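You operate a simulated robot arm through the tools that you are given. There is no shell and no other tool.

Carry out the task below with a simulated robot arm. There is one attempt and no reset: what you move stays moved.

TASK
Tip the pan's sugar into the pot that bears the card's word.
Fine: lid on the bench while you tip all in; pan back down, lid back on; spill none; leave the other pots and pan alone.

Only the result counts: the job must be done as asked and must still hold three seconds after the hand-in. Knocking over, shifting, dropping, spilling or breaking anything else fails it. Lids that push on must go on centred and level and be pressed home; caps that screw on are set level and turned clockwise until they are tight.

THE ROBOT
A 6-joint arm with a two-finger parallel gripper, fixed in place. Base frame: the origin is on the floor under the middle of its stand, x ahead of it, y to its left, z up; the work surface is at about z = 88. Lengths are in cm, angles in rad, forces in N, time in s.
With the tool pointing down near the work surface it reaches from about 36 to 76 cm from the base axis. Its first joint turns from -1.152 to 1.152 rad. Payload 2.45 kg.
The tool frame sits at the grasp point between the pads (the TCP): z along the fingers, y along the line on which they close. The tips reach 2.4 cm beyond it. The gripper opens to 6.8 cm. The fingers are 1.7 cm wide and 1 cm thick; the gripper's body (4 by 7 cm) begins 4.1 cm behind the TCP.
Orientation is that of the tool frame in the base frame, as a unit quaternion [w, x, y, z]. With the fingers straight down and closing along the base's y, the tool's x points along the base's -x, its y along +y and its z along -z.

THE INTERFACE
- The arm moves only by the tool nudge_tool. Its argument "rows" is a list of rows, each a list of 6 numbers: the shift along the tool's x, y, z in units of 50 mm (1.0 is 50 mm), then the turn, a rotation vector about the tool's x, y, z in units of 8 degrees (1.0 is 8 degrees). In form: [[tx, ty, tz, ax, ay, az], ...]. A call has 1 to 20 rows; each row shifts and turns the commanded pose from where the row before left it, along the tool's axes as they then stand. "claw" is the opening, from 0 (shut) to 1 (fully open), set as the call begins (left out, the last holds). A call with a number of a shift or a turn outside -1 to 1 is refused whole. Rows are played at 5 a second. More than 5 cm and 0.15 rad between two rows, or a gripper value outside its range, and nothing of the call is played. A pose out of reach is approached as far as the arm can. The call stops where the force on the tool passes 40 N (or 10 N more than at its start, if that is more) or the arm is blocked; 0.2 s more then pass. Each finger travels about 10.8 cm/s and halts on what it meets, pressing with about 26 N; the grip force reading is that of the motor and also rises with nothing between the fingers. The clock runs only during rows and for 0.2 s after the last one: add rows that do not move to give the fingers time. It gives the time, the measured TCP pose, the force on the tool (base axes), the opening and the grip force at its end, in the units of the frame above (readings bear some noise), with the torque about the TCP (base axes, N m) and any sound that the robot's microphone picked up, and new pictures: "show" is both (left out), scene, wrist or none.
- Cameras (640 x 400 px; columns grow to the right, rows downward): "scene" is fixed at [15.18, 40.24, 146.45]; the picture's right is [-0.93, -0.36, 0.00], its down [-0.18, 0.47, -0.86] and it looks along [0.31, -0.80, -0.51] (base axes); focal length 344 px, centre (320, 200). "wrist" rides on the gripper at [8.4, 1.1, -7.5] in the tool frame; the picture's right is [-0.13, 0.99, 0.00], its down [-0.60, -0.08, -0.79] and it looks along [-0.79, -0.10, 0.61] (tool axes); focal length 251 px, centre (320, 200).
- pixel_to_xyz(camera, pixels): for up to 12 pixels [column, row] of the newest picture of that camera ("zoom" is the newest enlarged one), the place [x, y, z] in the base frame of the surface seen there, good to about 0.2 cm, but the place of the scene camera against the robot may be out by one fixed shift of up to 1.2 cm in any direction. It takes no simulated time.
- inspect(camera, box): a new picture of the part [left, top, right, bottom] of that camera's present view, enlarged. It takes no simulated time.
- job_done(): hands the job in; it is judged then, once.

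Unless the task says otherwise, let go and move clear before handing in.

The tools are called after "Request:" as a command line: name --pt "numbers of a row" for each row, then --argument value for the rest, lists and objects as JSON in quotes. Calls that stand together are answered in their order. nudge_tool: Moves the arm, as the interface text tells. Its arguments: {"type":"object","properties":{"rows":{"type":"array","items":{"type":"array","items":{"type":"number"}}},"claw":{"type":"number"},"show":{"type":"string","enum":["both","scene","wrist","none"]}},"required":["rows"]} The other tools are called the same way: pixel_to_xyz (camera, pixels) gives the place of the surface under pixels of a picture; inspect (camera, box) takes an enlarged picture of a part of a camera's view; job_done () hands the job in.

At the start:

```text
time: 0.0
tool_pos: [38.36, -20.47, 129.07]
tool_rot: [-0.001, 0.001, 1.0, 0.0]
force: [0.1, -0.2, 0.1]
moment: [0.02, -0.03, 0.04]
width: 6.81
finger_force: 0.1
```

scene: 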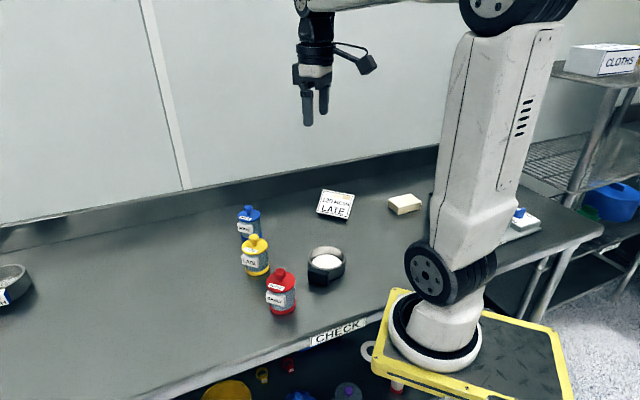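
wrist: 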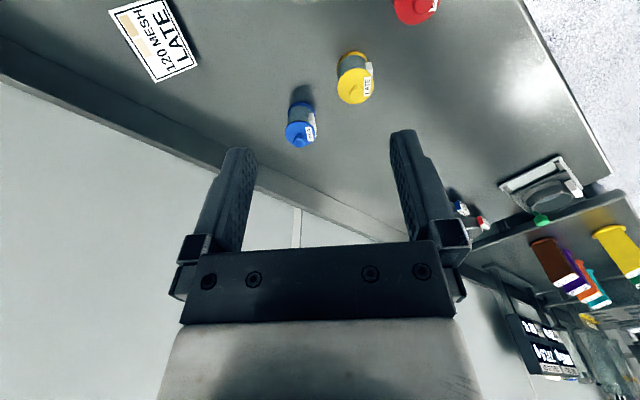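

The scene shows a card at about (335,205) reading "120 MESH LATE", three pots (blue, yellow, red) with labels, and a pan with white contents at (326,263). I'll zoom in to read the labels and study the pan.

Request:
inspect --camera "scene" --box '[220, 180, 380, 320]'

Request:
inspect --camera "wrist" --box '[270, 0, 450, 160]'

Request:
inspect --camera "scene" --box '[0, 240, 60, 320]'

```text
2.86 times, centred on (300, 250) of scene
```

zoom: 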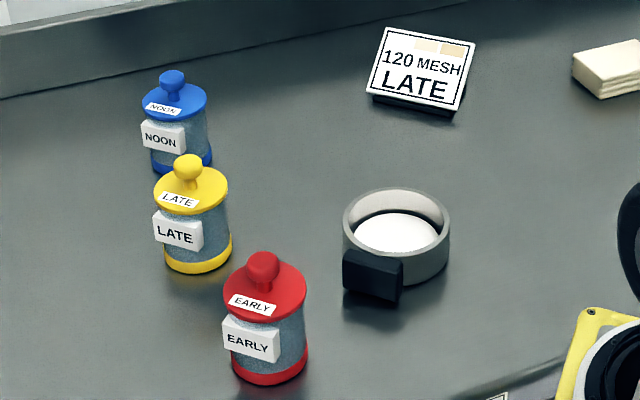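

```text
2.50 times, centred on (360, 80) of wrist
```

zoom: 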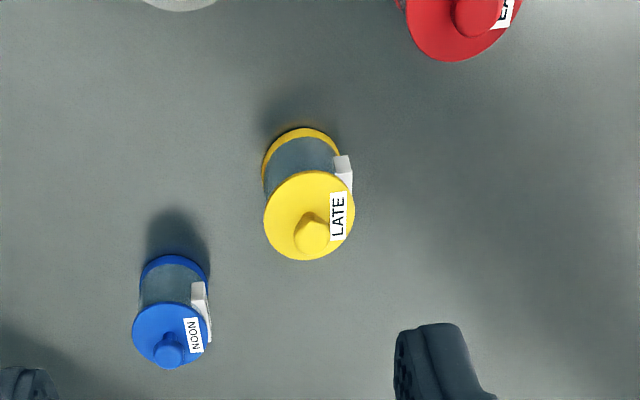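

```text
5.00 times, centred on (30, 280) of scene
```

zoom: 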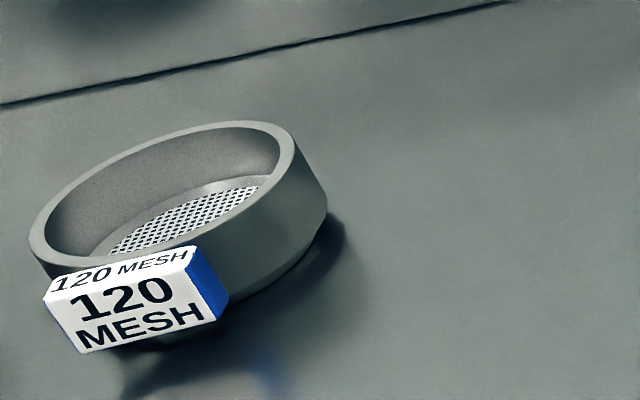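

The card at scene (335,205) reads LATE, and the yellow pot (255,255) bears LATE on both lid and body; the pan with sugar is at (326,263), with a black handle block. I'll measure places in the scene and wrist views.

Request:
inspect --camera "scene" --box '[230, 220, 350, 300]'

Request:
pixel_to_xyz --camera "wrist" --pixels '[[354, 92], [346, 88], [360, 100], [355, 76], [350, 55], [300, 140], [300, 128], [300, 105], [415, 5], [350, 104], [370, 88], [338, 88]]'

Request:
pixel_to_xyz --camera "scene" --pixels '[[255, 238], [255, 248], [255, 272], [326, 247], [326, 265], [313, 273], [326, 283], [345, 263], [308, 258], [250, 209], [280, 273], [335, 205]]'

```text
5.00 times, centred on (290, 260) of scene
```

zoom: 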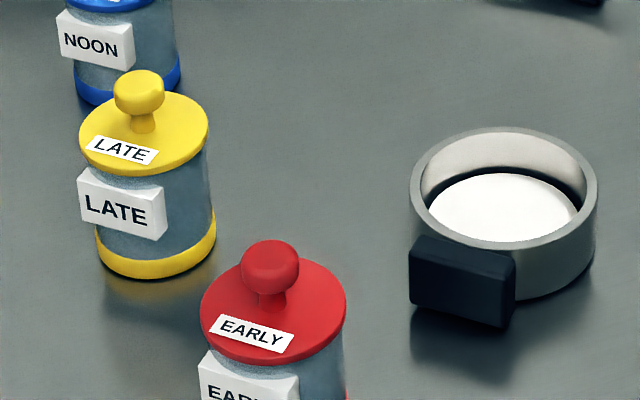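

```text
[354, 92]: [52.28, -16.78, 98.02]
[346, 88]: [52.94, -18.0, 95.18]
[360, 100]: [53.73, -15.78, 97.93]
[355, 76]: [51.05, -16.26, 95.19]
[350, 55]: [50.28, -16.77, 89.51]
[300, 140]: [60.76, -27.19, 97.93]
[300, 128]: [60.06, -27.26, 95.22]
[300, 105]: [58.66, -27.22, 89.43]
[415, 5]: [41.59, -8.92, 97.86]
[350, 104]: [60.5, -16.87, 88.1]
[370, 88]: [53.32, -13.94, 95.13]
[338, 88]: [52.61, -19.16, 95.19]
```

```text
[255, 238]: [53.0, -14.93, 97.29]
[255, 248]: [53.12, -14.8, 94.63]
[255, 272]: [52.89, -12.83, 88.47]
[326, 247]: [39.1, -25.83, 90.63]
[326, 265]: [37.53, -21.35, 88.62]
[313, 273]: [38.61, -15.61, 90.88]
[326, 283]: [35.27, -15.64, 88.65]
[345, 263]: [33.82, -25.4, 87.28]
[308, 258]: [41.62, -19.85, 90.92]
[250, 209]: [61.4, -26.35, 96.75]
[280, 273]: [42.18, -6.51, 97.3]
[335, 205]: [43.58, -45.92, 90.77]
```

The last zoom shows the pan with a black handle block at zoom (460,285), yellow lid with a mushroom knob at zoom (140,95). I'll measure handle corners and pan rim on the zoom, correcting for the scene shift later.

Request:
pixel_to_xyz --camera "zoom" --pixels '[[416, 240], [512, 256], [410, 300], [503, 322], [435, 237], [512, 290], [455, 270], [415, 180], [595, 190], [500, 130], [505, 242], [505, 200]]'

Request:
pixel_to_xyz --camera "zoom" --pixels '[[140, 75], [140, 95], [82, 140], [206, 125], [170, 97], [130, 168], [98, 255], [214, 230], [145, 275], [120, 215], [118, 90], [162, 90]]'

Request:
nudge_tool --pt "0 0 1 0 0 0" --pt "0 0 1 0 0 0" --pt "0 0 1 0 0 0" --pt "0 0 1 0 0 0" --pt "0 0 0.6 0 0 0" --claw 1

```text
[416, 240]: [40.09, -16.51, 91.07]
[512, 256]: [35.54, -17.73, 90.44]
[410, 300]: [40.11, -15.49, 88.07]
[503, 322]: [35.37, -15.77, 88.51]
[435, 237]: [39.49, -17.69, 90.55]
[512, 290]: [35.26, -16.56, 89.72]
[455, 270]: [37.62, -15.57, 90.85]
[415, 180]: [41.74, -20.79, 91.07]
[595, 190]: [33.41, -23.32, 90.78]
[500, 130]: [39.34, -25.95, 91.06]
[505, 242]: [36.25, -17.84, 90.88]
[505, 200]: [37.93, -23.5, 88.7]
```

```text
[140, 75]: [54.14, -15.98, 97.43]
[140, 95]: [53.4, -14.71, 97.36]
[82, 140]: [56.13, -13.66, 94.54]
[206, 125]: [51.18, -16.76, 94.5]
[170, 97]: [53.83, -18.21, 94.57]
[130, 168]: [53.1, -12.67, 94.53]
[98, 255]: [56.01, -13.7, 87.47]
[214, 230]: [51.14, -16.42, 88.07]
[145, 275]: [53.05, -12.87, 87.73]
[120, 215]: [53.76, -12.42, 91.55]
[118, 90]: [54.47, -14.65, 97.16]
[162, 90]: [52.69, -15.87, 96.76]
```

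```text
time: 1.2
tool_pos: [38.44, -20.64, 105.96]
tool_rot: [0.0, 0.0, 1.0, 0.001]
force: [-0.5, 0.1, 1.0]
moment: [0.02, 0.01, -0.02]
width: 6.8
finger_force: 0.0
```

scene: 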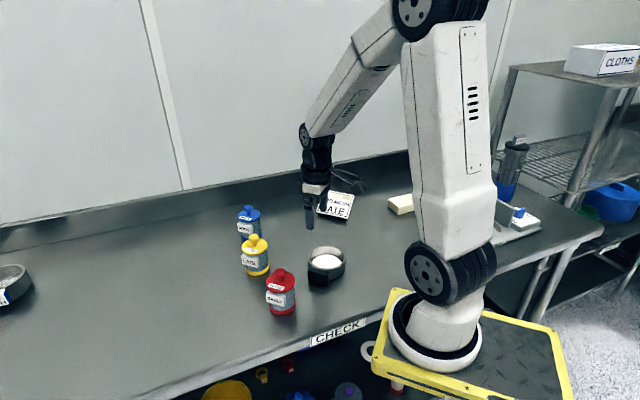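
wrist: 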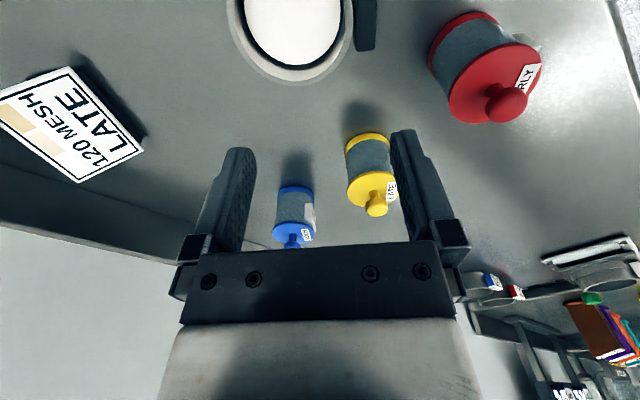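

The pan now shows at the top of the wrist picture (290,35) with the handle at (365,25). I'll zoom and measure it.

Request:
inspect --camera "wrist" --box '[210, 0, 400, 100]'

Request:
pixel_to_xyz --camera "wrist" --pixels '[[375, 40], [357, 40], [375, 5], [357, 5], [366, 50], [366, 25], [290, 75], [240, 30], [348, 25], [290, 30], [290, 62], [350, 5]]'

```text
3.37 times, centred on (305, 50) of wrist
```

zoom: 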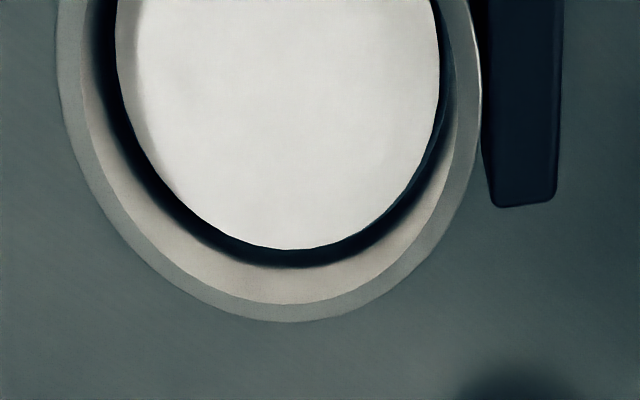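

```text
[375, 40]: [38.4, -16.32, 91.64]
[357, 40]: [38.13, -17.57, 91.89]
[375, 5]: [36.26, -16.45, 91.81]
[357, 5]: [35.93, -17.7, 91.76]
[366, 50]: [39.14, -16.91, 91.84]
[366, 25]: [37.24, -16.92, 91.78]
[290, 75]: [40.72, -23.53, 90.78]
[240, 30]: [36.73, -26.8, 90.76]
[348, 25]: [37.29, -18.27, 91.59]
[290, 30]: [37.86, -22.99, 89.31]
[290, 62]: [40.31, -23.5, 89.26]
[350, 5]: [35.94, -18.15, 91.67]
```

The handle block measures about x 34.7–39.5, y −17.8 to −16.1, top z 91.8, right against the pan's wall. Next I move over the yellow pot (375,195 in wrist) for accurate measures of its lid and knob.

Request:
nudge_tool --pt "-0.8 0.3 -0.4 0 0 0" --pt "-0.8 0.3 0 0 0 0" --pt "-0.6 0.2 0 0 0 0" --pt "0 0 0 0 0 0"

```text
time: 2.2
tool_pos: [49.38, -16.46, 108.05]
tool_rot: [0.0, 0.0, 1.0, 0.0]
force: [-0.8, 0.4, -0.1]
moment: [0.0, 0.02, -0.04]
width: 6.81
finger_force: 0.1
```

scene: 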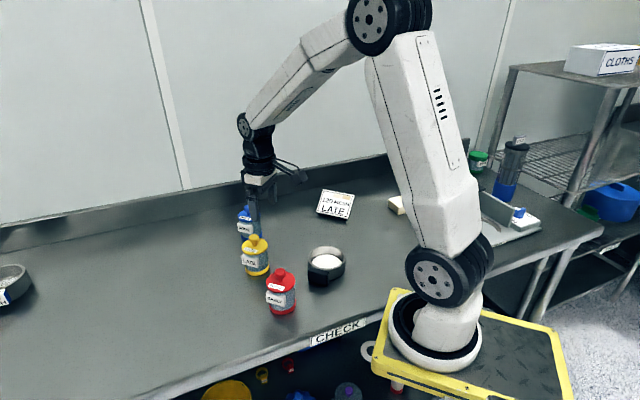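
wrist: 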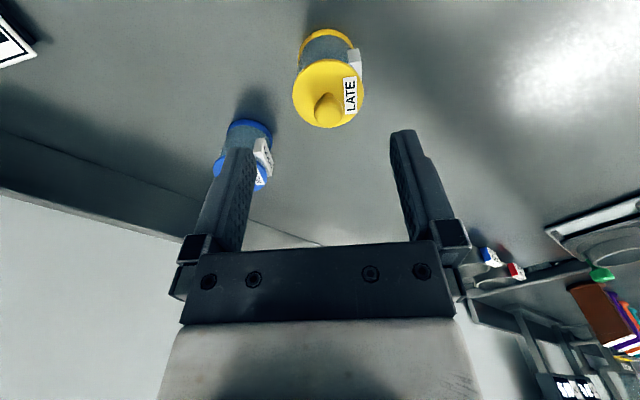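

Request:
inspect --camera "wrist" --box '[270, 20, 390, 140]'

Request:
pixel_to_xyz --camera "wrist" --pixels '[[328, 102], [321, 103], [335, 103], [328, 97], [294, 95], [363, 95], [328, 61], [328, 127], [304, 115], [328, 33], [328, 50], [340, 68]]'

```text
3.33 times, centred on (330, 80) of wrist
```

zoom: 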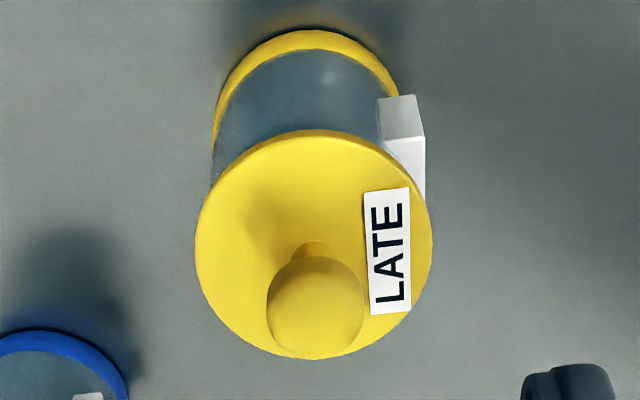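

```text
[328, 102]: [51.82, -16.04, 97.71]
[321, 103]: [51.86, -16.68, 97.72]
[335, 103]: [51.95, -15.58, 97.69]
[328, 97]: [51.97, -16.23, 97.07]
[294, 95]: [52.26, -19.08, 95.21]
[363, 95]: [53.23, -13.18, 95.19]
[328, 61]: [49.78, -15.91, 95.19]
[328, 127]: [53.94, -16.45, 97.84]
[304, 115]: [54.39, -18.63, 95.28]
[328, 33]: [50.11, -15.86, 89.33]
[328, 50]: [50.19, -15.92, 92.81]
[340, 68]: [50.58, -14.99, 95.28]
```

Yellow lid fills zoom (196–432, 130–360) with knob at (315,305). I'll get the rim points to fit the centre.

Request:
pixel_to_xyz --camera "zoom" --pixels '[[199, 245], [428, 240], [310, 133], [237, 322], [396, 325], [215, 185], [270, 310], [360, 312], [315, 262], [315, 352], [290, 340], [345, 340]]'

Request:
pixel_to_xyz --camera "zoom" --pixels '[[315, 247], [315, 40], [225, 100], [390, 95], [410, 120], [412, 160], [310, 34], [300, 90], [365, 150], [420, 190], [500, 300], [315, 300]]'

```text
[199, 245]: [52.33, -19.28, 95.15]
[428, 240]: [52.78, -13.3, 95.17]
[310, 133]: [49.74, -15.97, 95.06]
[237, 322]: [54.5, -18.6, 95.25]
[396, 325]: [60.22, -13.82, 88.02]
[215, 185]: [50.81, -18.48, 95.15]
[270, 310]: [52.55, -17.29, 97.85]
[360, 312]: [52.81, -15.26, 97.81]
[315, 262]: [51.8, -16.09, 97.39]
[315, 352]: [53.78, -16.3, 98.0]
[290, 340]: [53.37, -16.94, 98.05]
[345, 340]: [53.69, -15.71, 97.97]
```

```text
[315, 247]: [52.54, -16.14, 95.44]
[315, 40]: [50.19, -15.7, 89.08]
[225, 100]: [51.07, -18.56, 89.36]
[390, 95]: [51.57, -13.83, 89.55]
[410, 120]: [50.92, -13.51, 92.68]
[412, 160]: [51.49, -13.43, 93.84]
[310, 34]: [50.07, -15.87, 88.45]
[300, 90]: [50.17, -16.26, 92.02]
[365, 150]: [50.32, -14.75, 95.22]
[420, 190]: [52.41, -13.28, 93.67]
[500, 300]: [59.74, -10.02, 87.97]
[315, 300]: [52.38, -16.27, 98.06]
```

The fit gives lid centre (52.7, −16.28), radius 3, lid top z 95.2, knob top z 98.05 and knob about 2.1 wide. I go down over the knob with tips stopping just above the lid.

Request:
nudge_tool --pt "-0.4 0.036 0 0 0 0" --pt "-0.264 0 0.5 0 0 0" --pt "0 0 0.7 0 0 0" --pt "0 0 0.5 0 0 0" --pt "0 0 0.2 0 0 0" --pt "0 0 0 0 0 0"

```text
time: 3.6
tool_pos: [52.73, -16.35, 98.64]
tool_rot: [0.0, 0.0, 1.0, -0.001]
force: [0.7, -0.4, 0.2]
moment: [0.01, -0.02, 0.01]
width: 6.81
finger_force: 0.1
```

scene: 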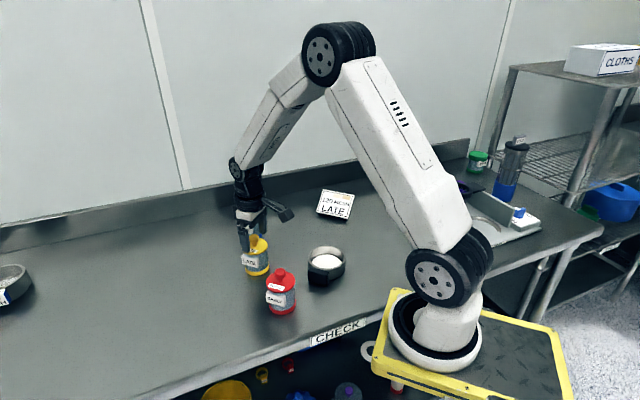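
wrist: 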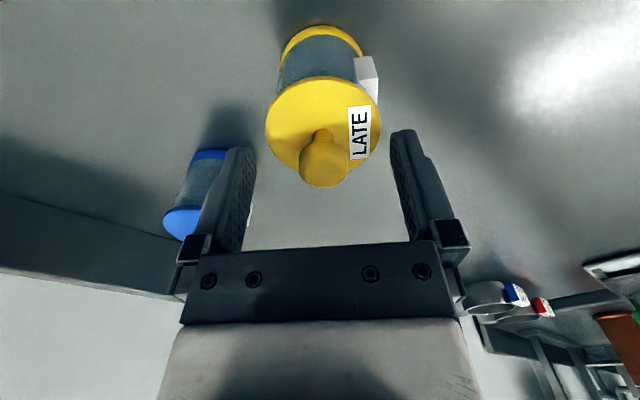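

The fingers straddle the knob; I lower 0.7 more and close to just wider than the knob to check centring.

Request:
nudge_tool --pt "0 0 0.13 0 0 0" --pt "0 0 0 0 0 0" --pt "0 0 0 0 0 0" --claw 0.4

Request:
inspect --camera "wrist" --box '[250, 60, 410, 260]'

Request:
inspect --camera "scene" --box '[220, 200, 300, 280]'

```text
time: 4.4
tool_pos: [52.78, -16.34, 97.86]
tool_rot: [0.0, 0.0, 1.0, 0.0]
force: [0.2, 0.0, 0.9]
moment: [0.0, 0.01, -0.02]
width: 2.75
finger_force: 0.2
```

scene: 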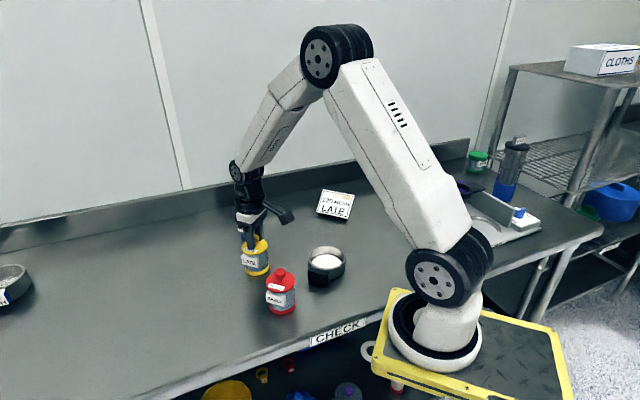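
wrist: 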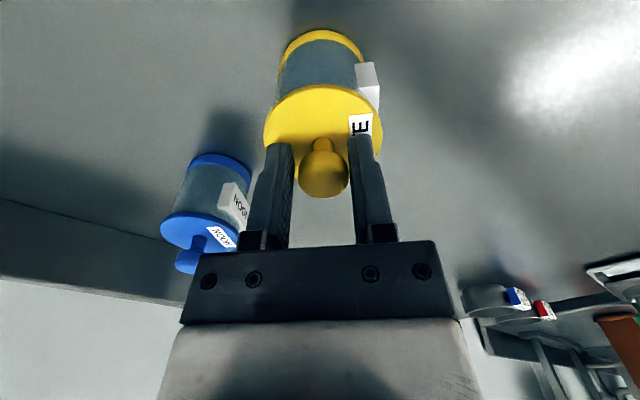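

```text
2.00 times, centred on (330, 160) of wrist
```

zoom: 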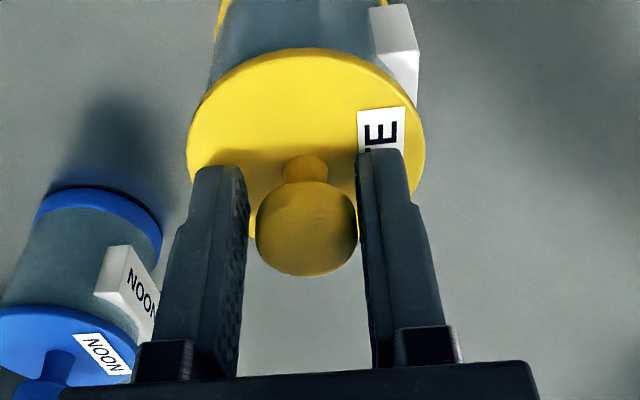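

```text
5.00 times, centred on (260, 240) of scene
```

zoom: 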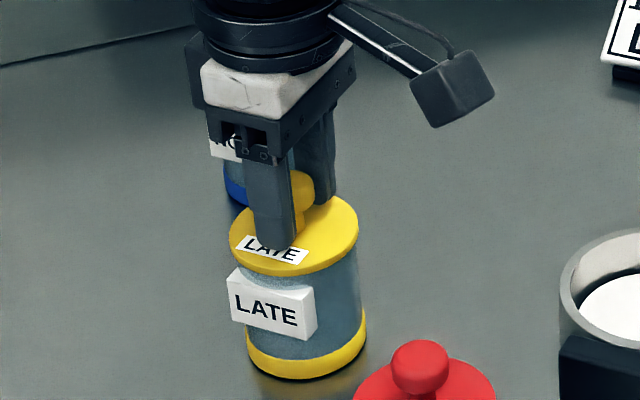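

The knob sits between the fingers about centred (zoom 305,225). I close on it and wait.

Request:
nudge_tool --pt "0 0 0 0 0 0" --pt "0 0 0 0 0 0" --pt "0 0 0 0 0 0" --claw 0 --show "wrist"

```text
time: 5.2
tool_pos: [52.69, -16.43, 97.9]
tool_rot: [0.0, -0.001, 1.0, 0.0]
force: [0.7, 0.9, -0.1]
moment: [0.03, -0.01, 0.0]
width: 2.19
finger_force: 25.9
heard: snap
```

wrist: 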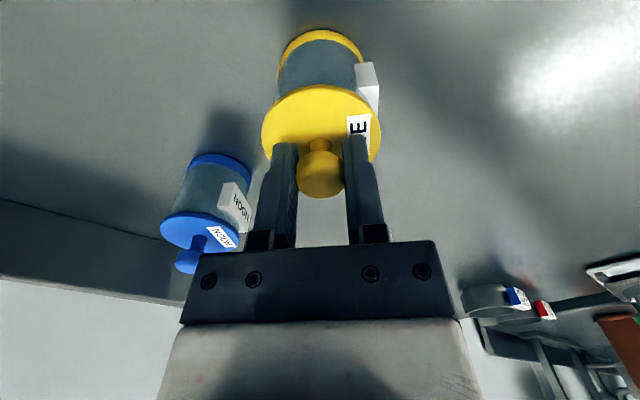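

The knob is held (2.19 wide, 25.9 N) and a snap was heard. I lift 0.4 cm slowly to see whether the lid comes off or drags the pot.

Request:
nudge_tool --pt "0 0 -0.04 0 0 0" --pt "0 0 -0.04 0 0 0" --pt "0 0 0 0 0 0"

Request:
inspect --camera "scene" --box '[220, 200, 300, 280]'

```text
time: 6.0
tool_pos: [52.74, -16.3, 98.27]
tool_rot: [0.0, 0.0, 1.0, 0.0]
force: [0.5, 0.7, -0.8]
moment: [0.03, 0.0, 0.01]
width: 2.17
finger_force: 25.4
```

scene: 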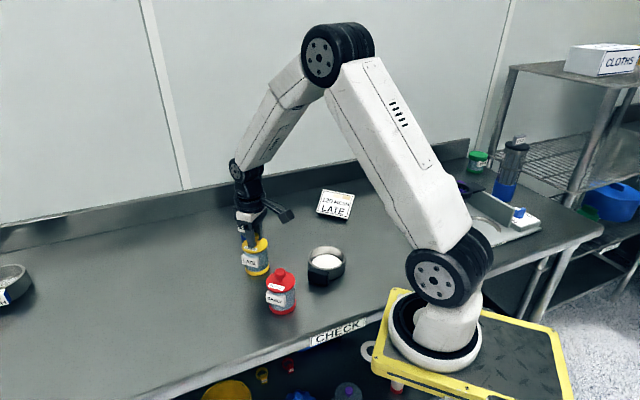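
wrist: 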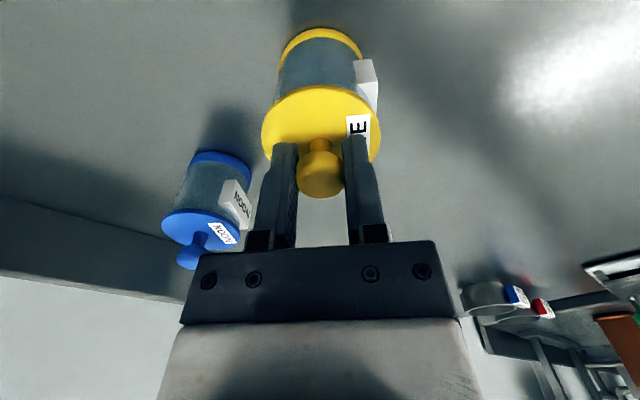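

```text
5.00 times, centred on (260, 240) of scene
```

zoom: 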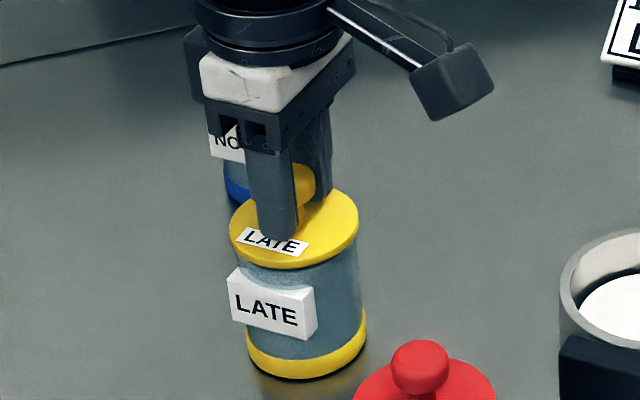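

The lid rose (zoom lid edge 268 vs 275) while the pot base stayed at zoom row 380, force tiny. I keep lifting straight up to 5 cm.

Request:
nudge_tool --pt "0 0 -0.1 0 0 0" --pt "0 0 -0.1 0 0 0" --pt "0 0 -0.2 0 0 0" --pt "0 0 -0.4 0 0 0" --pt "0 0 -0.6 0 0 0" --pt "0 0 0 0 0 0"

Request:
inspect --camera "scene" --box '[220, 180, 300, 280]'

```text
time: 7.4
tool_pos: [52.72, -16.23, 105.28]
tool_rot: [0.0, 0.0, 1.0, 0.001]
force: [0.1, -0.4, -0.6]
moment: [0.02, 0.02, 0.02]
width: 2.16
finger_force: 26.5
```

scene: 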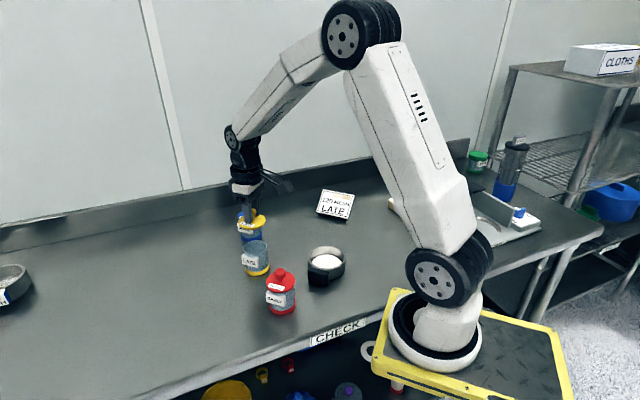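
wrist: 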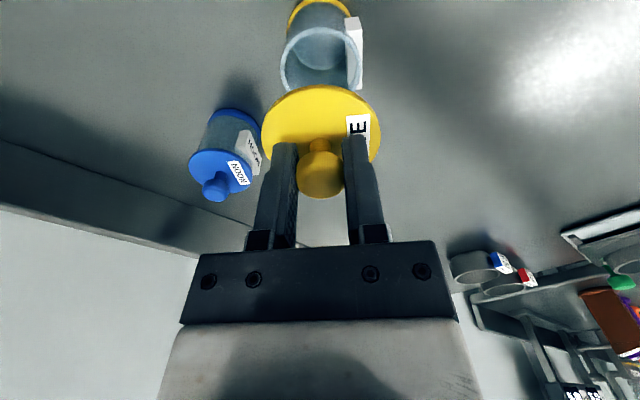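

```text
4.00 times, centred on (260, 230) of scene
```

zoom: 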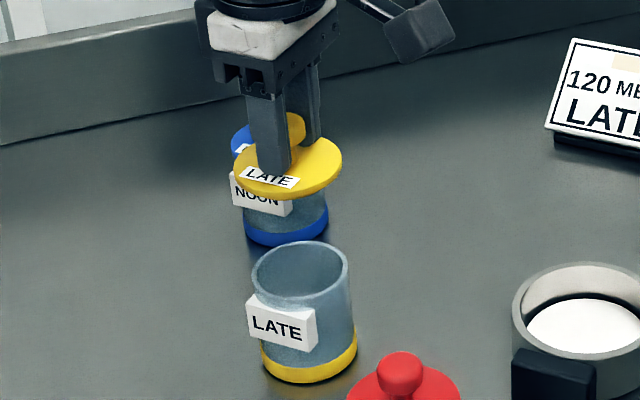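

The pot is open with its base unmoved, and the lid hangs level in the grip. I carry the lid to the clear bench around (57, −4) and lower it part way.

Request:
nudge_tool --pt "-0.2 0.6 0 0 0 0" --pt "-0.33 0.92 0 0 0 0" --pt "-0.33 0.92 0 0 0 0" --pt "0 0 0.6 0 0 0" --pt "0 0 0.8 0 0 0" --pt "0 0 0.6 0 0 0" --pt "0 0 0 0 0 0"

Request:
inspect --camera "scene" --box '[180, 180, 300, 300]'

```text
time: 9.0
tool_pos: [57.08, -4.11, 95.18]
tool_rot: [0.0, 0.0, 1.0, 0.001]
force: [0.6, 0.2, 1.4]
moment: [0.0, 0.01, 0.0]
width: 2.14
finger_force: 25.8
```

scene: 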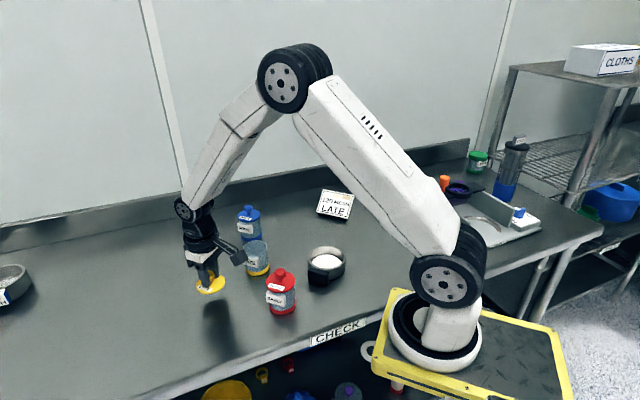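
wrist: 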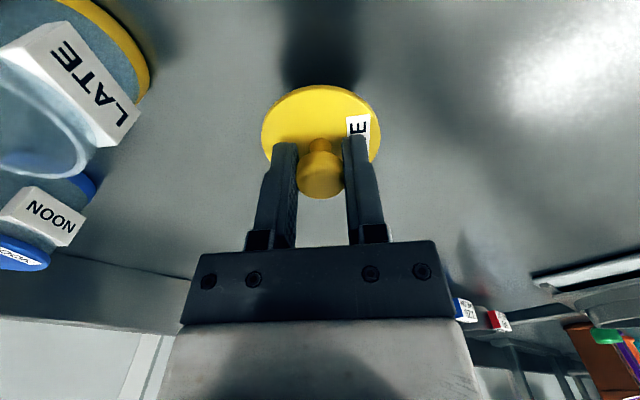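

```text
3.33 times, centred on (240, 240) of scene
```

zoom: 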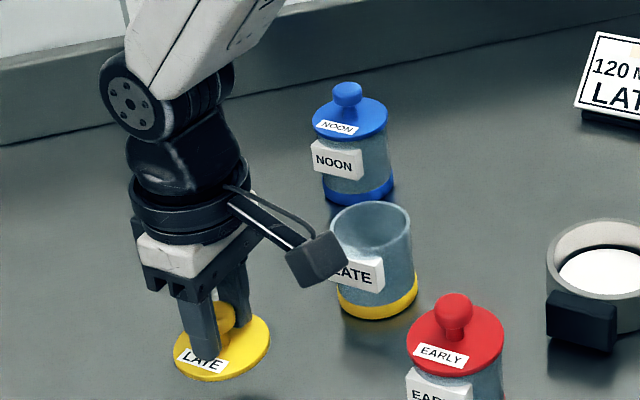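

Lid is about 3–4 cm above the bench (zoom 220,350). I lower 2.2 cm, then feel for contact in small steps.

Request:
nudge_tool --pt "0 0 0.2 0 0 0" --pt "0 0 0.2 0 0 0" --pt "0 0 0.04 0 0 0" --pt "0 0 0 0 0 0" --show "scene"

Request:
inspect --camera "scene" --box '[180, 230, 260, 310]'

```text
time: 10.0
tool_pos: [57.02, -4.1, 92.99]
tool_rot: [0.0, 0.0, 1.0, 0.0]
force: [-0.5, 0.4, -0.4]
moment: [-0.01, 0.0, -0.02]
width: 2.11
finger_force: 25.7
```

scene: 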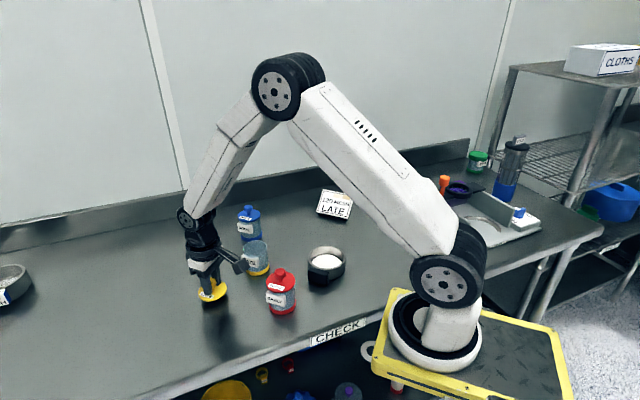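

```text
5.00 times, centred on (220, 270) of scene
```

zoom: 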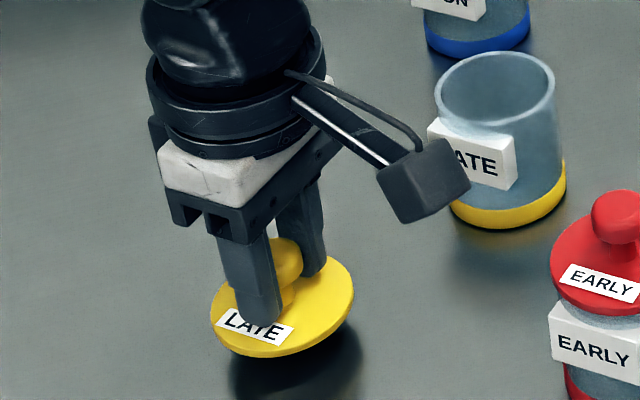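

Still no contact (force −0.4). I lower another 0.8 cm in 2 mm steps.

Request:
nudge_tool --pt "0 0 0.04 0 0 0" --pt "0 0 0.04 0 0 0" --pt "0 0 0.04 0 0 0" --pt "0 0 0.04 0 0 0" --pt "0 0 0 0 0 0" --show "scene"

Request:
inspect --camera "scene" --box '[180, 230, 260, 310]'

```text
time: 11.2
tool_pos: [57.04, -4.1, 92.28]
tool_rot: [0.0, -0.001, 1.0, 0.0]
force: [0.0, -0.4, -1.0]
moment: [-0.03, -0.02, -0.02]
width: 2.16
finger_force: 25.6
```

scene: 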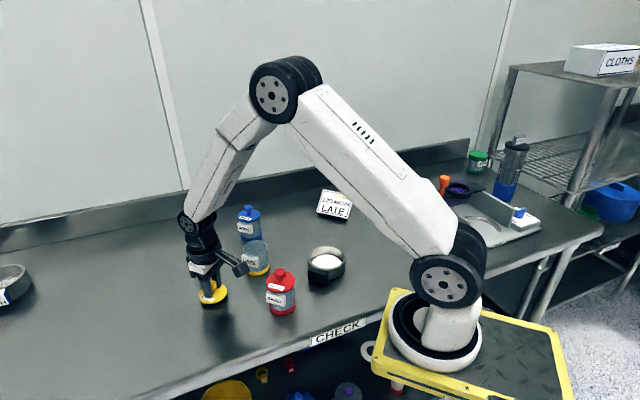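

```text
5.00 times, centred on (220, 270) of scene
```

zoom: 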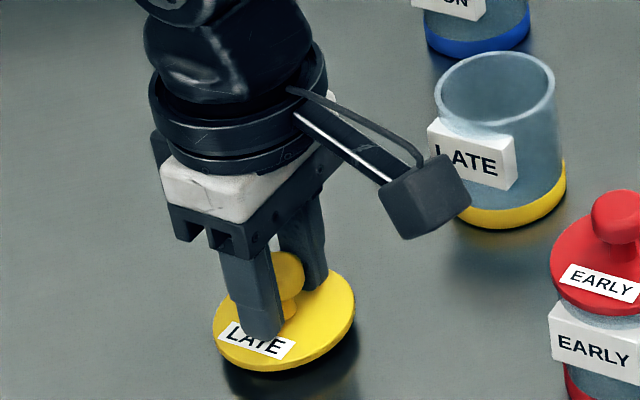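

Still hanging free with a shadow gap beneath (zoom 290,380). I lower another 0.6 cm.

Request:
nudge_tool --pt "0 0 0.04 0 0 0" --pt "0 0 0.04 0 0 0" --pt "0 0 0.04 0 0 0" --pt "0 0 0 0 0 0" --show "scene"

Request:
inspect --camera "scene" --box '[180, 230, 260, 310]'

```text
time: 12.2
tool_pos: [57.14, -4.16, 91.88]
tool_rot: [0.003, 0.0, 1.0, 0.0]
force: [-6.4, 1.6, 23.4]
moment: [0.01, 0.22, -0.01]
width: 2.15
finger_force: 26.2
```

scene: 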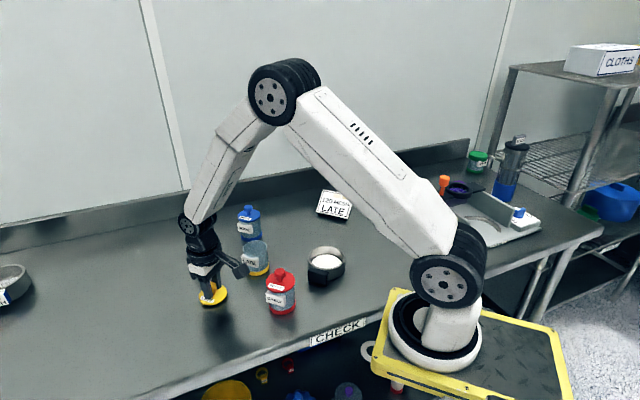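

```text
5.00 times, centred on (220, 270) of scene
```

zoom: 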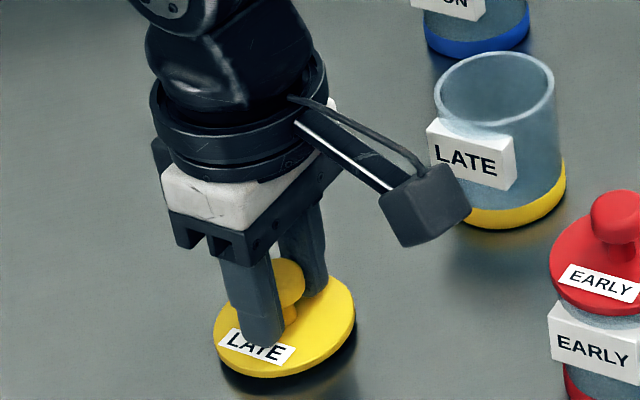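

The lid has met the bench (23 N). I relax 2 mm and open the fingers.

Request:
nudge_tool --pt "0 0 -0.04 0 0 0" --pt "0 0 0 0 0 0" --show "none"

Request:
nudge_tool --pt "0 0 0 0 0 0" --pt "0 0 0 0 0 0" --pt "0 0 0 0 0 0" --claw 1 --show "both"

Request:
inspect --camera "scene" --box '[180, 230, 260, 310]'

```text
time: 12.8
tool_pos: [57.14, -4.13, 91.87]
tool_rot: [0.001, 0.0, 1.0, 0.0]
force: [2.7, -1.2, 4.4]
moment: [-0.07, -0.14, 0.01]
width: 2.14
finger_force: 26.4
```

```text
time: 13.6
tool_pos: [57.07, -4.13, 91.83]
tool_rot: [0.0, 0.001, 1.0, 0.0]
force: [0.1, 0.1, -0.6]
moment: [0.01, 0.01, 0.04]
width: 6.8
finger_force: 0.1
```

scene: 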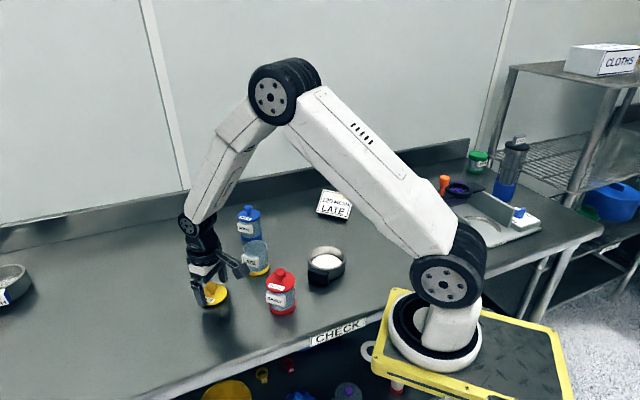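
wrist: 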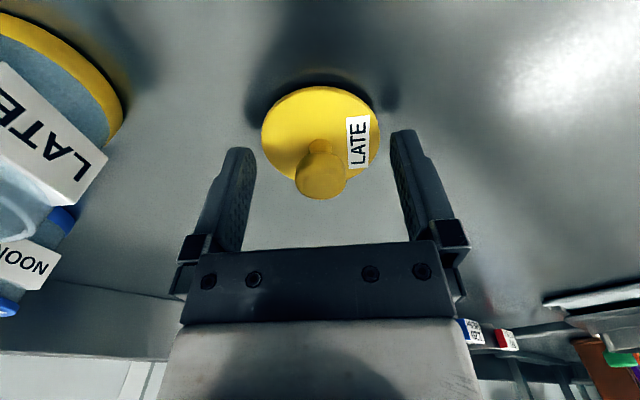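

```text
5.00 times, centred on (220, 270) of scene
```

zoom: 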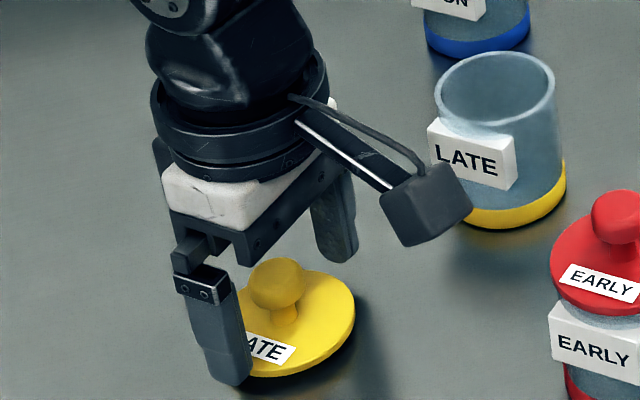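

The lid stands level on the bench at (57.1, −4.1), knob up. I rise straight up 20 cm and then yaw the tool +90° about vertical so the fingers will close along x for the pan's handle.

Request:
nudge_tool --pt "0 0 -0.3 0 0 0" --pt "0 0 -0.7 0 0 0" --pt "0 0 -1 0 0 0" --pt "0 0 -1 0 0 0" --pt "0 0 -1 0 0 0" --pt "0 0 0 0 0 -1" --pt "0 0 0 0 0 -1" --pt "0 0 0 0 0 -1" --pt "0 0 0 0 0 -1" --pt "0 0 0 0 0 -1" --pt "0 0 0 0 0 -1" --pt "0 0 0 0 0 -1" --pt "0 0 0 0 0 -1" --pt "0 0 0 0 0 -1" --pt "0 0 0 0 0 -1" --pt "0 0 0 0 0 -1" --pt "0 0 0 0 0 -0.25" --pt "0 0 0 0 0 0"

```text
time: 17.4
tool_pos: [57.1, -4.13, 111.9]
tool_rot: [0.0, 0.708, -0.707, 0.0]
force: [0.0, -0.7, -0.4]
moment: [0.01, -0.01, 0.01]
width: 6.8
finger_force: 0.0
```

scene: 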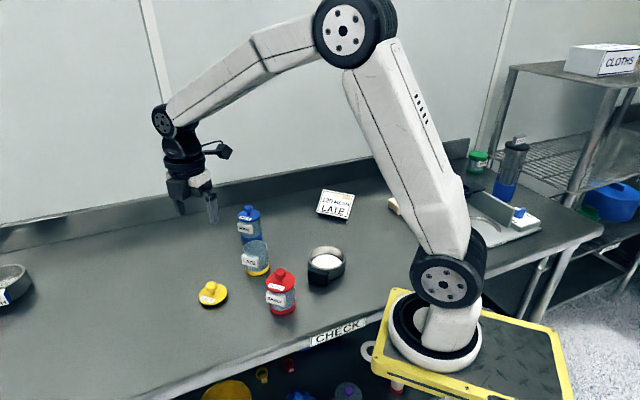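
wrist: 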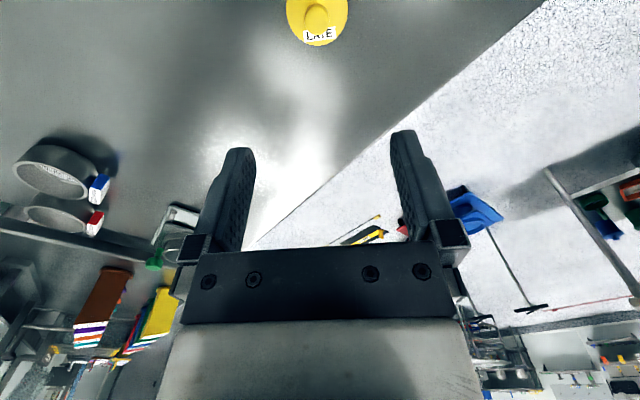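

Tool axes are now x→−y, y→−x, z→down as wanted. I test in the air, with the empty gripper at z 112, whether the arm reaches the pour pose (fingers pointing +y, horizontal) over the yellow pot.

Request:
nudge_tool --pt "0.81 0.22 0 0 0 0" --pt "0.81 0.22 0 0 0 0" --pt "0.81 0.22 0 0 0 0" --pt "0.81 0.22 0 0 0 0" --pt "0 0 0 0 -1 0" --pt "0 0 0 0 -1 0" --pt "0 0 0 0 -1 0" --pt "0 0 0 0 -1 0" --pt "0 0 0 0 -1 0" --pt "0 0 0 0 -1 0" --pt "0 0 0 0 -1 0" --pt "0 0 0 0 -1 0" --pt "0 0 0 0 -1 0" --pt "0 0 0 0 -1 0" --pt "0 0 0 0 -1 0" --pt "0 0 0 0 0 0"

```text
time: 20.8
tool_pos: [52.12, -16.93, 110.34]
tool_rot: [0.492, -0.508, 0.515, 0.485]
force: [-0.4, -0.5, 0.3]
moment: [0.01, 0.02, 0.01]
width: 6.81
finger_force: 0.0
out of reach, approached as far as the arm can: row 15
```

scene: 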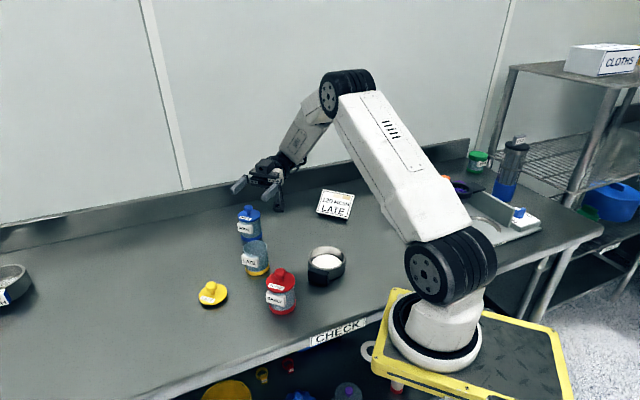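
wrist: 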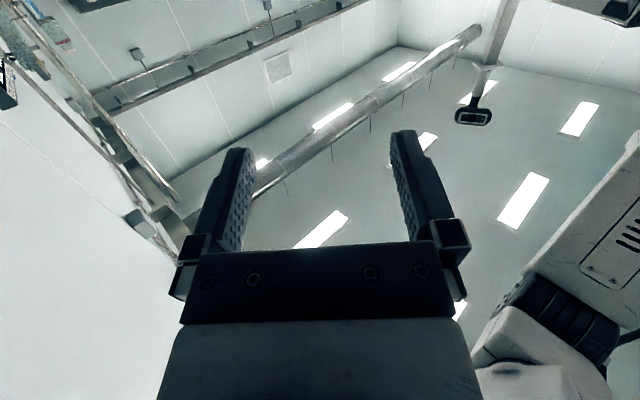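

Row 15 went out of reach near fully horizontal with fingers to +y, so this pouring azimuth is at a joint limit. I rotate back upright, yaw 60° back (fingers would point to azimuth +30°), and test tilting there.

Request:
nudge_tool --pt "0 0 0 0 1 0" --pt "0 0 0 0 1 0" --pt "0 0 0 0 1 0" --pt "0 0 0 0 1 0" --pt "0 0 0 0 1 0" --pt "0 0 0 0 1 0" --pt "0 0 0 0 1 0" --pt "0 0 0 0 1 0" --pt "0 0 0 0 1 0" --pt "0 0 0 0 1 0" --pt "0 0 0 0 1 0" --pt "0 0 0 0 0 0" --show "none"

Request:
nudge_tool --pt "0 0 0 0 0 1" --pt "0 0 0 0 0 1" --pt "0 0 0 0 0 1" --pt "0 0 0 0 0 1" --pt "0 0 0 0 0 1" --pt "0 0 0 0 0 1" --pt "0 0 0 0 0 1" --pt "0 0 0 0 0 0.5" --pt "0 0 0 0 0 0" --show "none"

```text
time: 23.4
tool_pos: [52.1, -17.05, 110.29]
tool_rot: [0.0, 0.707, -0.707, 0.001]
force: [-0.4, -0.3, -0.1]
moment: [0.01, 0.0, 0.0]
width: 6.83
finger_force: 0.0
```

```text
time: 25.4
tool_pos: [52.2, -17.09, 110.28]
tool_rot: [0.0, -0.258, 0.966, 0.0]
force: [0.0, 0.5, 0.2]
moment: [-0.01, 0.0, 0.03]
width: 6.8
finger_force: 0.0
```

Clean return; tool x now points to azimuth 210°. I test tilting about tool y here by up to 104°.

Request:
nudge_tool --pt "0 0 0 0 -1 0" --pt "0 0 0 0 -1 0" --pt "0 0 0 0 -1 0" --pt "0 0 0 0 -1 0" --pt "0 0 0 0 -1 0" --pt "0 0 0 0 -1 0" --pt "0 0 0 0 -1 0" --pt "0 0 0 0 -1 0" --pt "0 0 0 0 -1 0" --pt "0 0 0 0 -1 0" --pt "0 0 0 0 -1 0" --pt "0 0 0 0 -1 0" --pt "0 0 0 0 -1 0" --pt "0 0 0 0 0 0"

```text
time: 28.4
tool_pos: [52.14, -17.0, 110.24]
tool_rot: [0.761, -0.159, 0.594, 0.204]
force: [-0.2, 0.2, 0.4]
moment: [0.0, 0.03, 0.0]
width: 6.79
finger_force: 0.1
```

scene: 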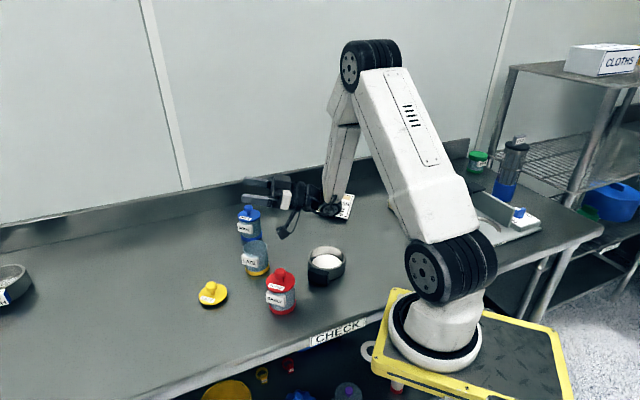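
wrist: 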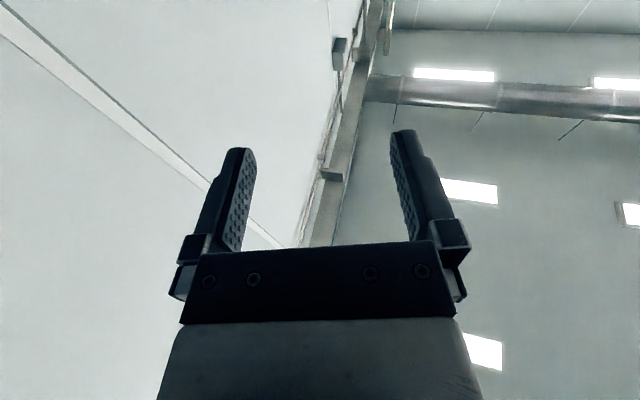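

It reached 104° cleanly here. Now I test nearer the true pour position: back to 96° tilt and shift the TCP to about (48.8, −18.5, 106).

Request:
nudge_tool --pt "0 0 0 0 1 0" --pt "0.384 0.037 -0.406 0 0 0" --pt "0.384 0.037 -0.406 0 0 0" --pt "0 0 0 0 0 0"

Request:
inspect --camera "scene" --box '[200, 150, 400, 310]'

```text
time: 29.4
tool_pos: [48.74, -18.52, 105.9]
tool_rot: [0.718, -0.173, 0.647, 0.192]
force: [-0.1, -0.2, -0.3]
moment: [0.02, 0.04, -0.02]
width: 6.82
finger_force: 0.1
```

scene: 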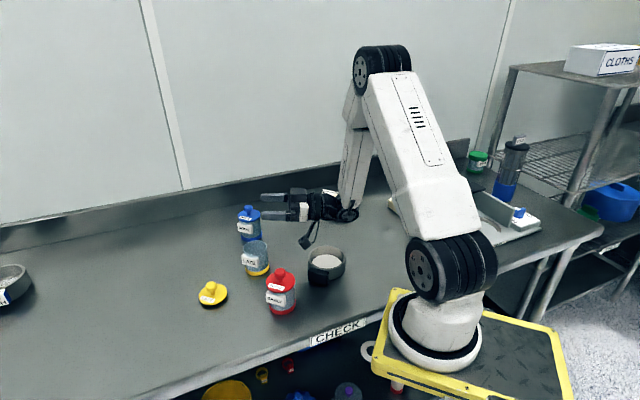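
wrist: 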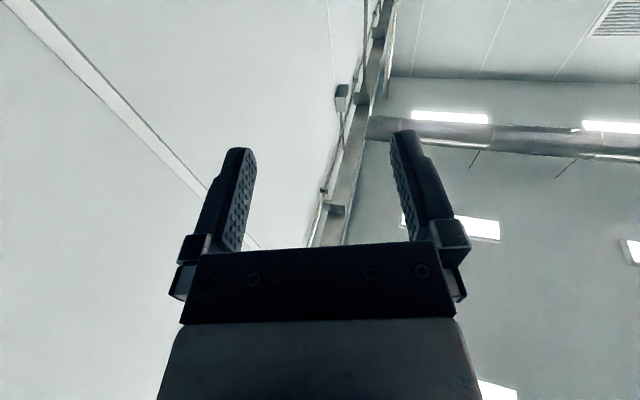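

```text
2.50 times, centred on (300, 230) of scene
```

zoom: 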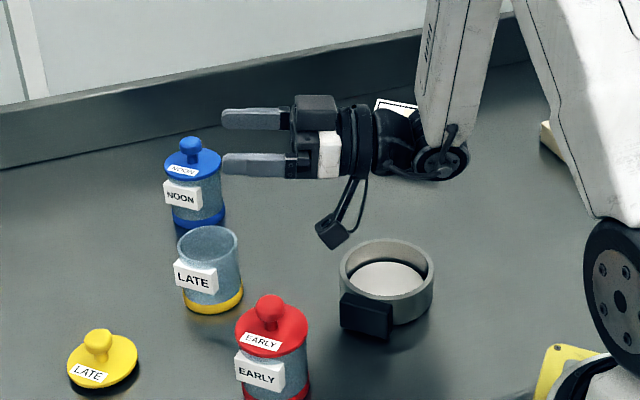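

The pour pose is reachable with good clearance (wrist at zoom 440,160, camera at 330,230 above the pan). I go back upright and yaw to the pan-grasp heading.

Request:
nudge_tool --pt "0 0 0 0 1 0" --pt "0 0 0 0 1 0" --pt "0 0 0 0 1 0" --pt "0 0 0 0 1 0" --pt "0 0 0 0 1 0" --pt "0 0 0 0 1 0" --pt "0 0 0 0 1 0" --pt "0 0 0 0 1 0" --pt "0 0 0 0 1 0" --pt "0 0 0 0 1 0" --pt "0 0 0 0 1 0" --pt "0 0 0 0 1 0" --pt "0 0 -0.4 0 0 0" --show "none"

Request:
nudge_tool --pt "0 0 0 0 0 -1" --pt "0 0 0 0 0 -1" --pt "0 0 0 0 0 -1" --pt "0 0 0 0 0 -1" --pt "0 0 0 0 0 -1" --pt "0 0 0 0 0 -1" --pt "0 0 0 0 0 -1" --pt "0 0 0 0 0 -0.5" --pt "-0.04 0.8 0 0 0 0" --pt "-0.04 0.8 0 0 0 0" --pt "-0.04 0.8 0 0 0 0" --pt "0 0 0 0 0 0"

```text
time: 32.2
tool_pos: [48.93, -18.42, 108.05]
tool_rot: [-0.001, -0.259, 0.966, 0.0]
force: [-0.2, -0.4, 0.8]
moment: [-0.03, 0.01, 0.01]
width: 6.81
finger_force: 0.0
```

```text
time: 34.8
tool_pos: [36.69, -18.03, 107.95]
tool_rot: [0.001, -0.707, 0.707, -0.001]
force: [-0.3, 0.4, -0.4]
moment: [0.0, 0.0, 0.0]
width: 6.8
finger_force: 0.1
```

scene: 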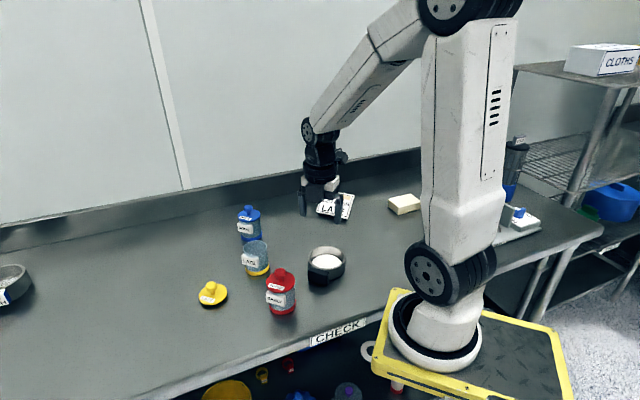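
wrist: 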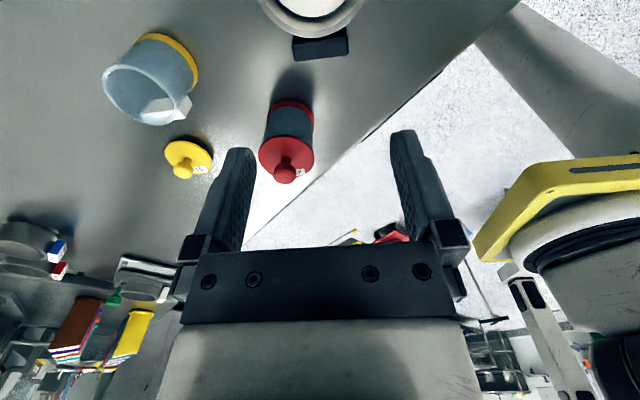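

Now the wrist view shows the whole handle at (320,45) and the pan's near side. I zoom and measure its corners.

Request:
inspect --camera "wrist" --box '[250, 0, 380, 80]'

Request:
pixel_to_xyz --camera "wrist" --pixels '[[294, 42], [346, 33], [293, 57], [347, 50], [320, 38], [320, 48], [320, 56], [275, 20], [362, 8], [310, 33], [320, 10], [340, 45]]'

```text
4.92 times, centred on (315, 40) of wrist
```

zoom: 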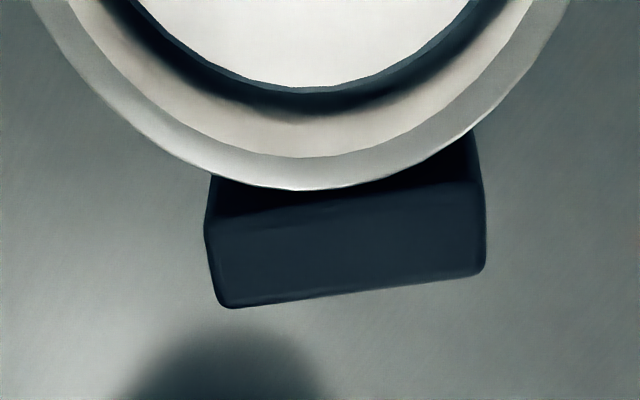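

```text
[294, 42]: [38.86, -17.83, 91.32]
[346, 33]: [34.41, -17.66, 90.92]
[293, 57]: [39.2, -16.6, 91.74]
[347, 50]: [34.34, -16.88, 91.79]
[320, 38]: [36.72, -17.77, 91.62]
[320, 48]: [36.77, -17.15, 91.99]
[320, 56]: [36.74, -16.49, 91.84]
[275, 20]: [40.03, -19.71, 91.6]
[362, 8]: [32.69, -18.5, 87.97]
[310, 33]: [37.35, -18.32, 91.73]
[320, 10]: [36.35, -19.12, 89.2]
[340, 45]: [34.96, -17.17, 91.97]
```

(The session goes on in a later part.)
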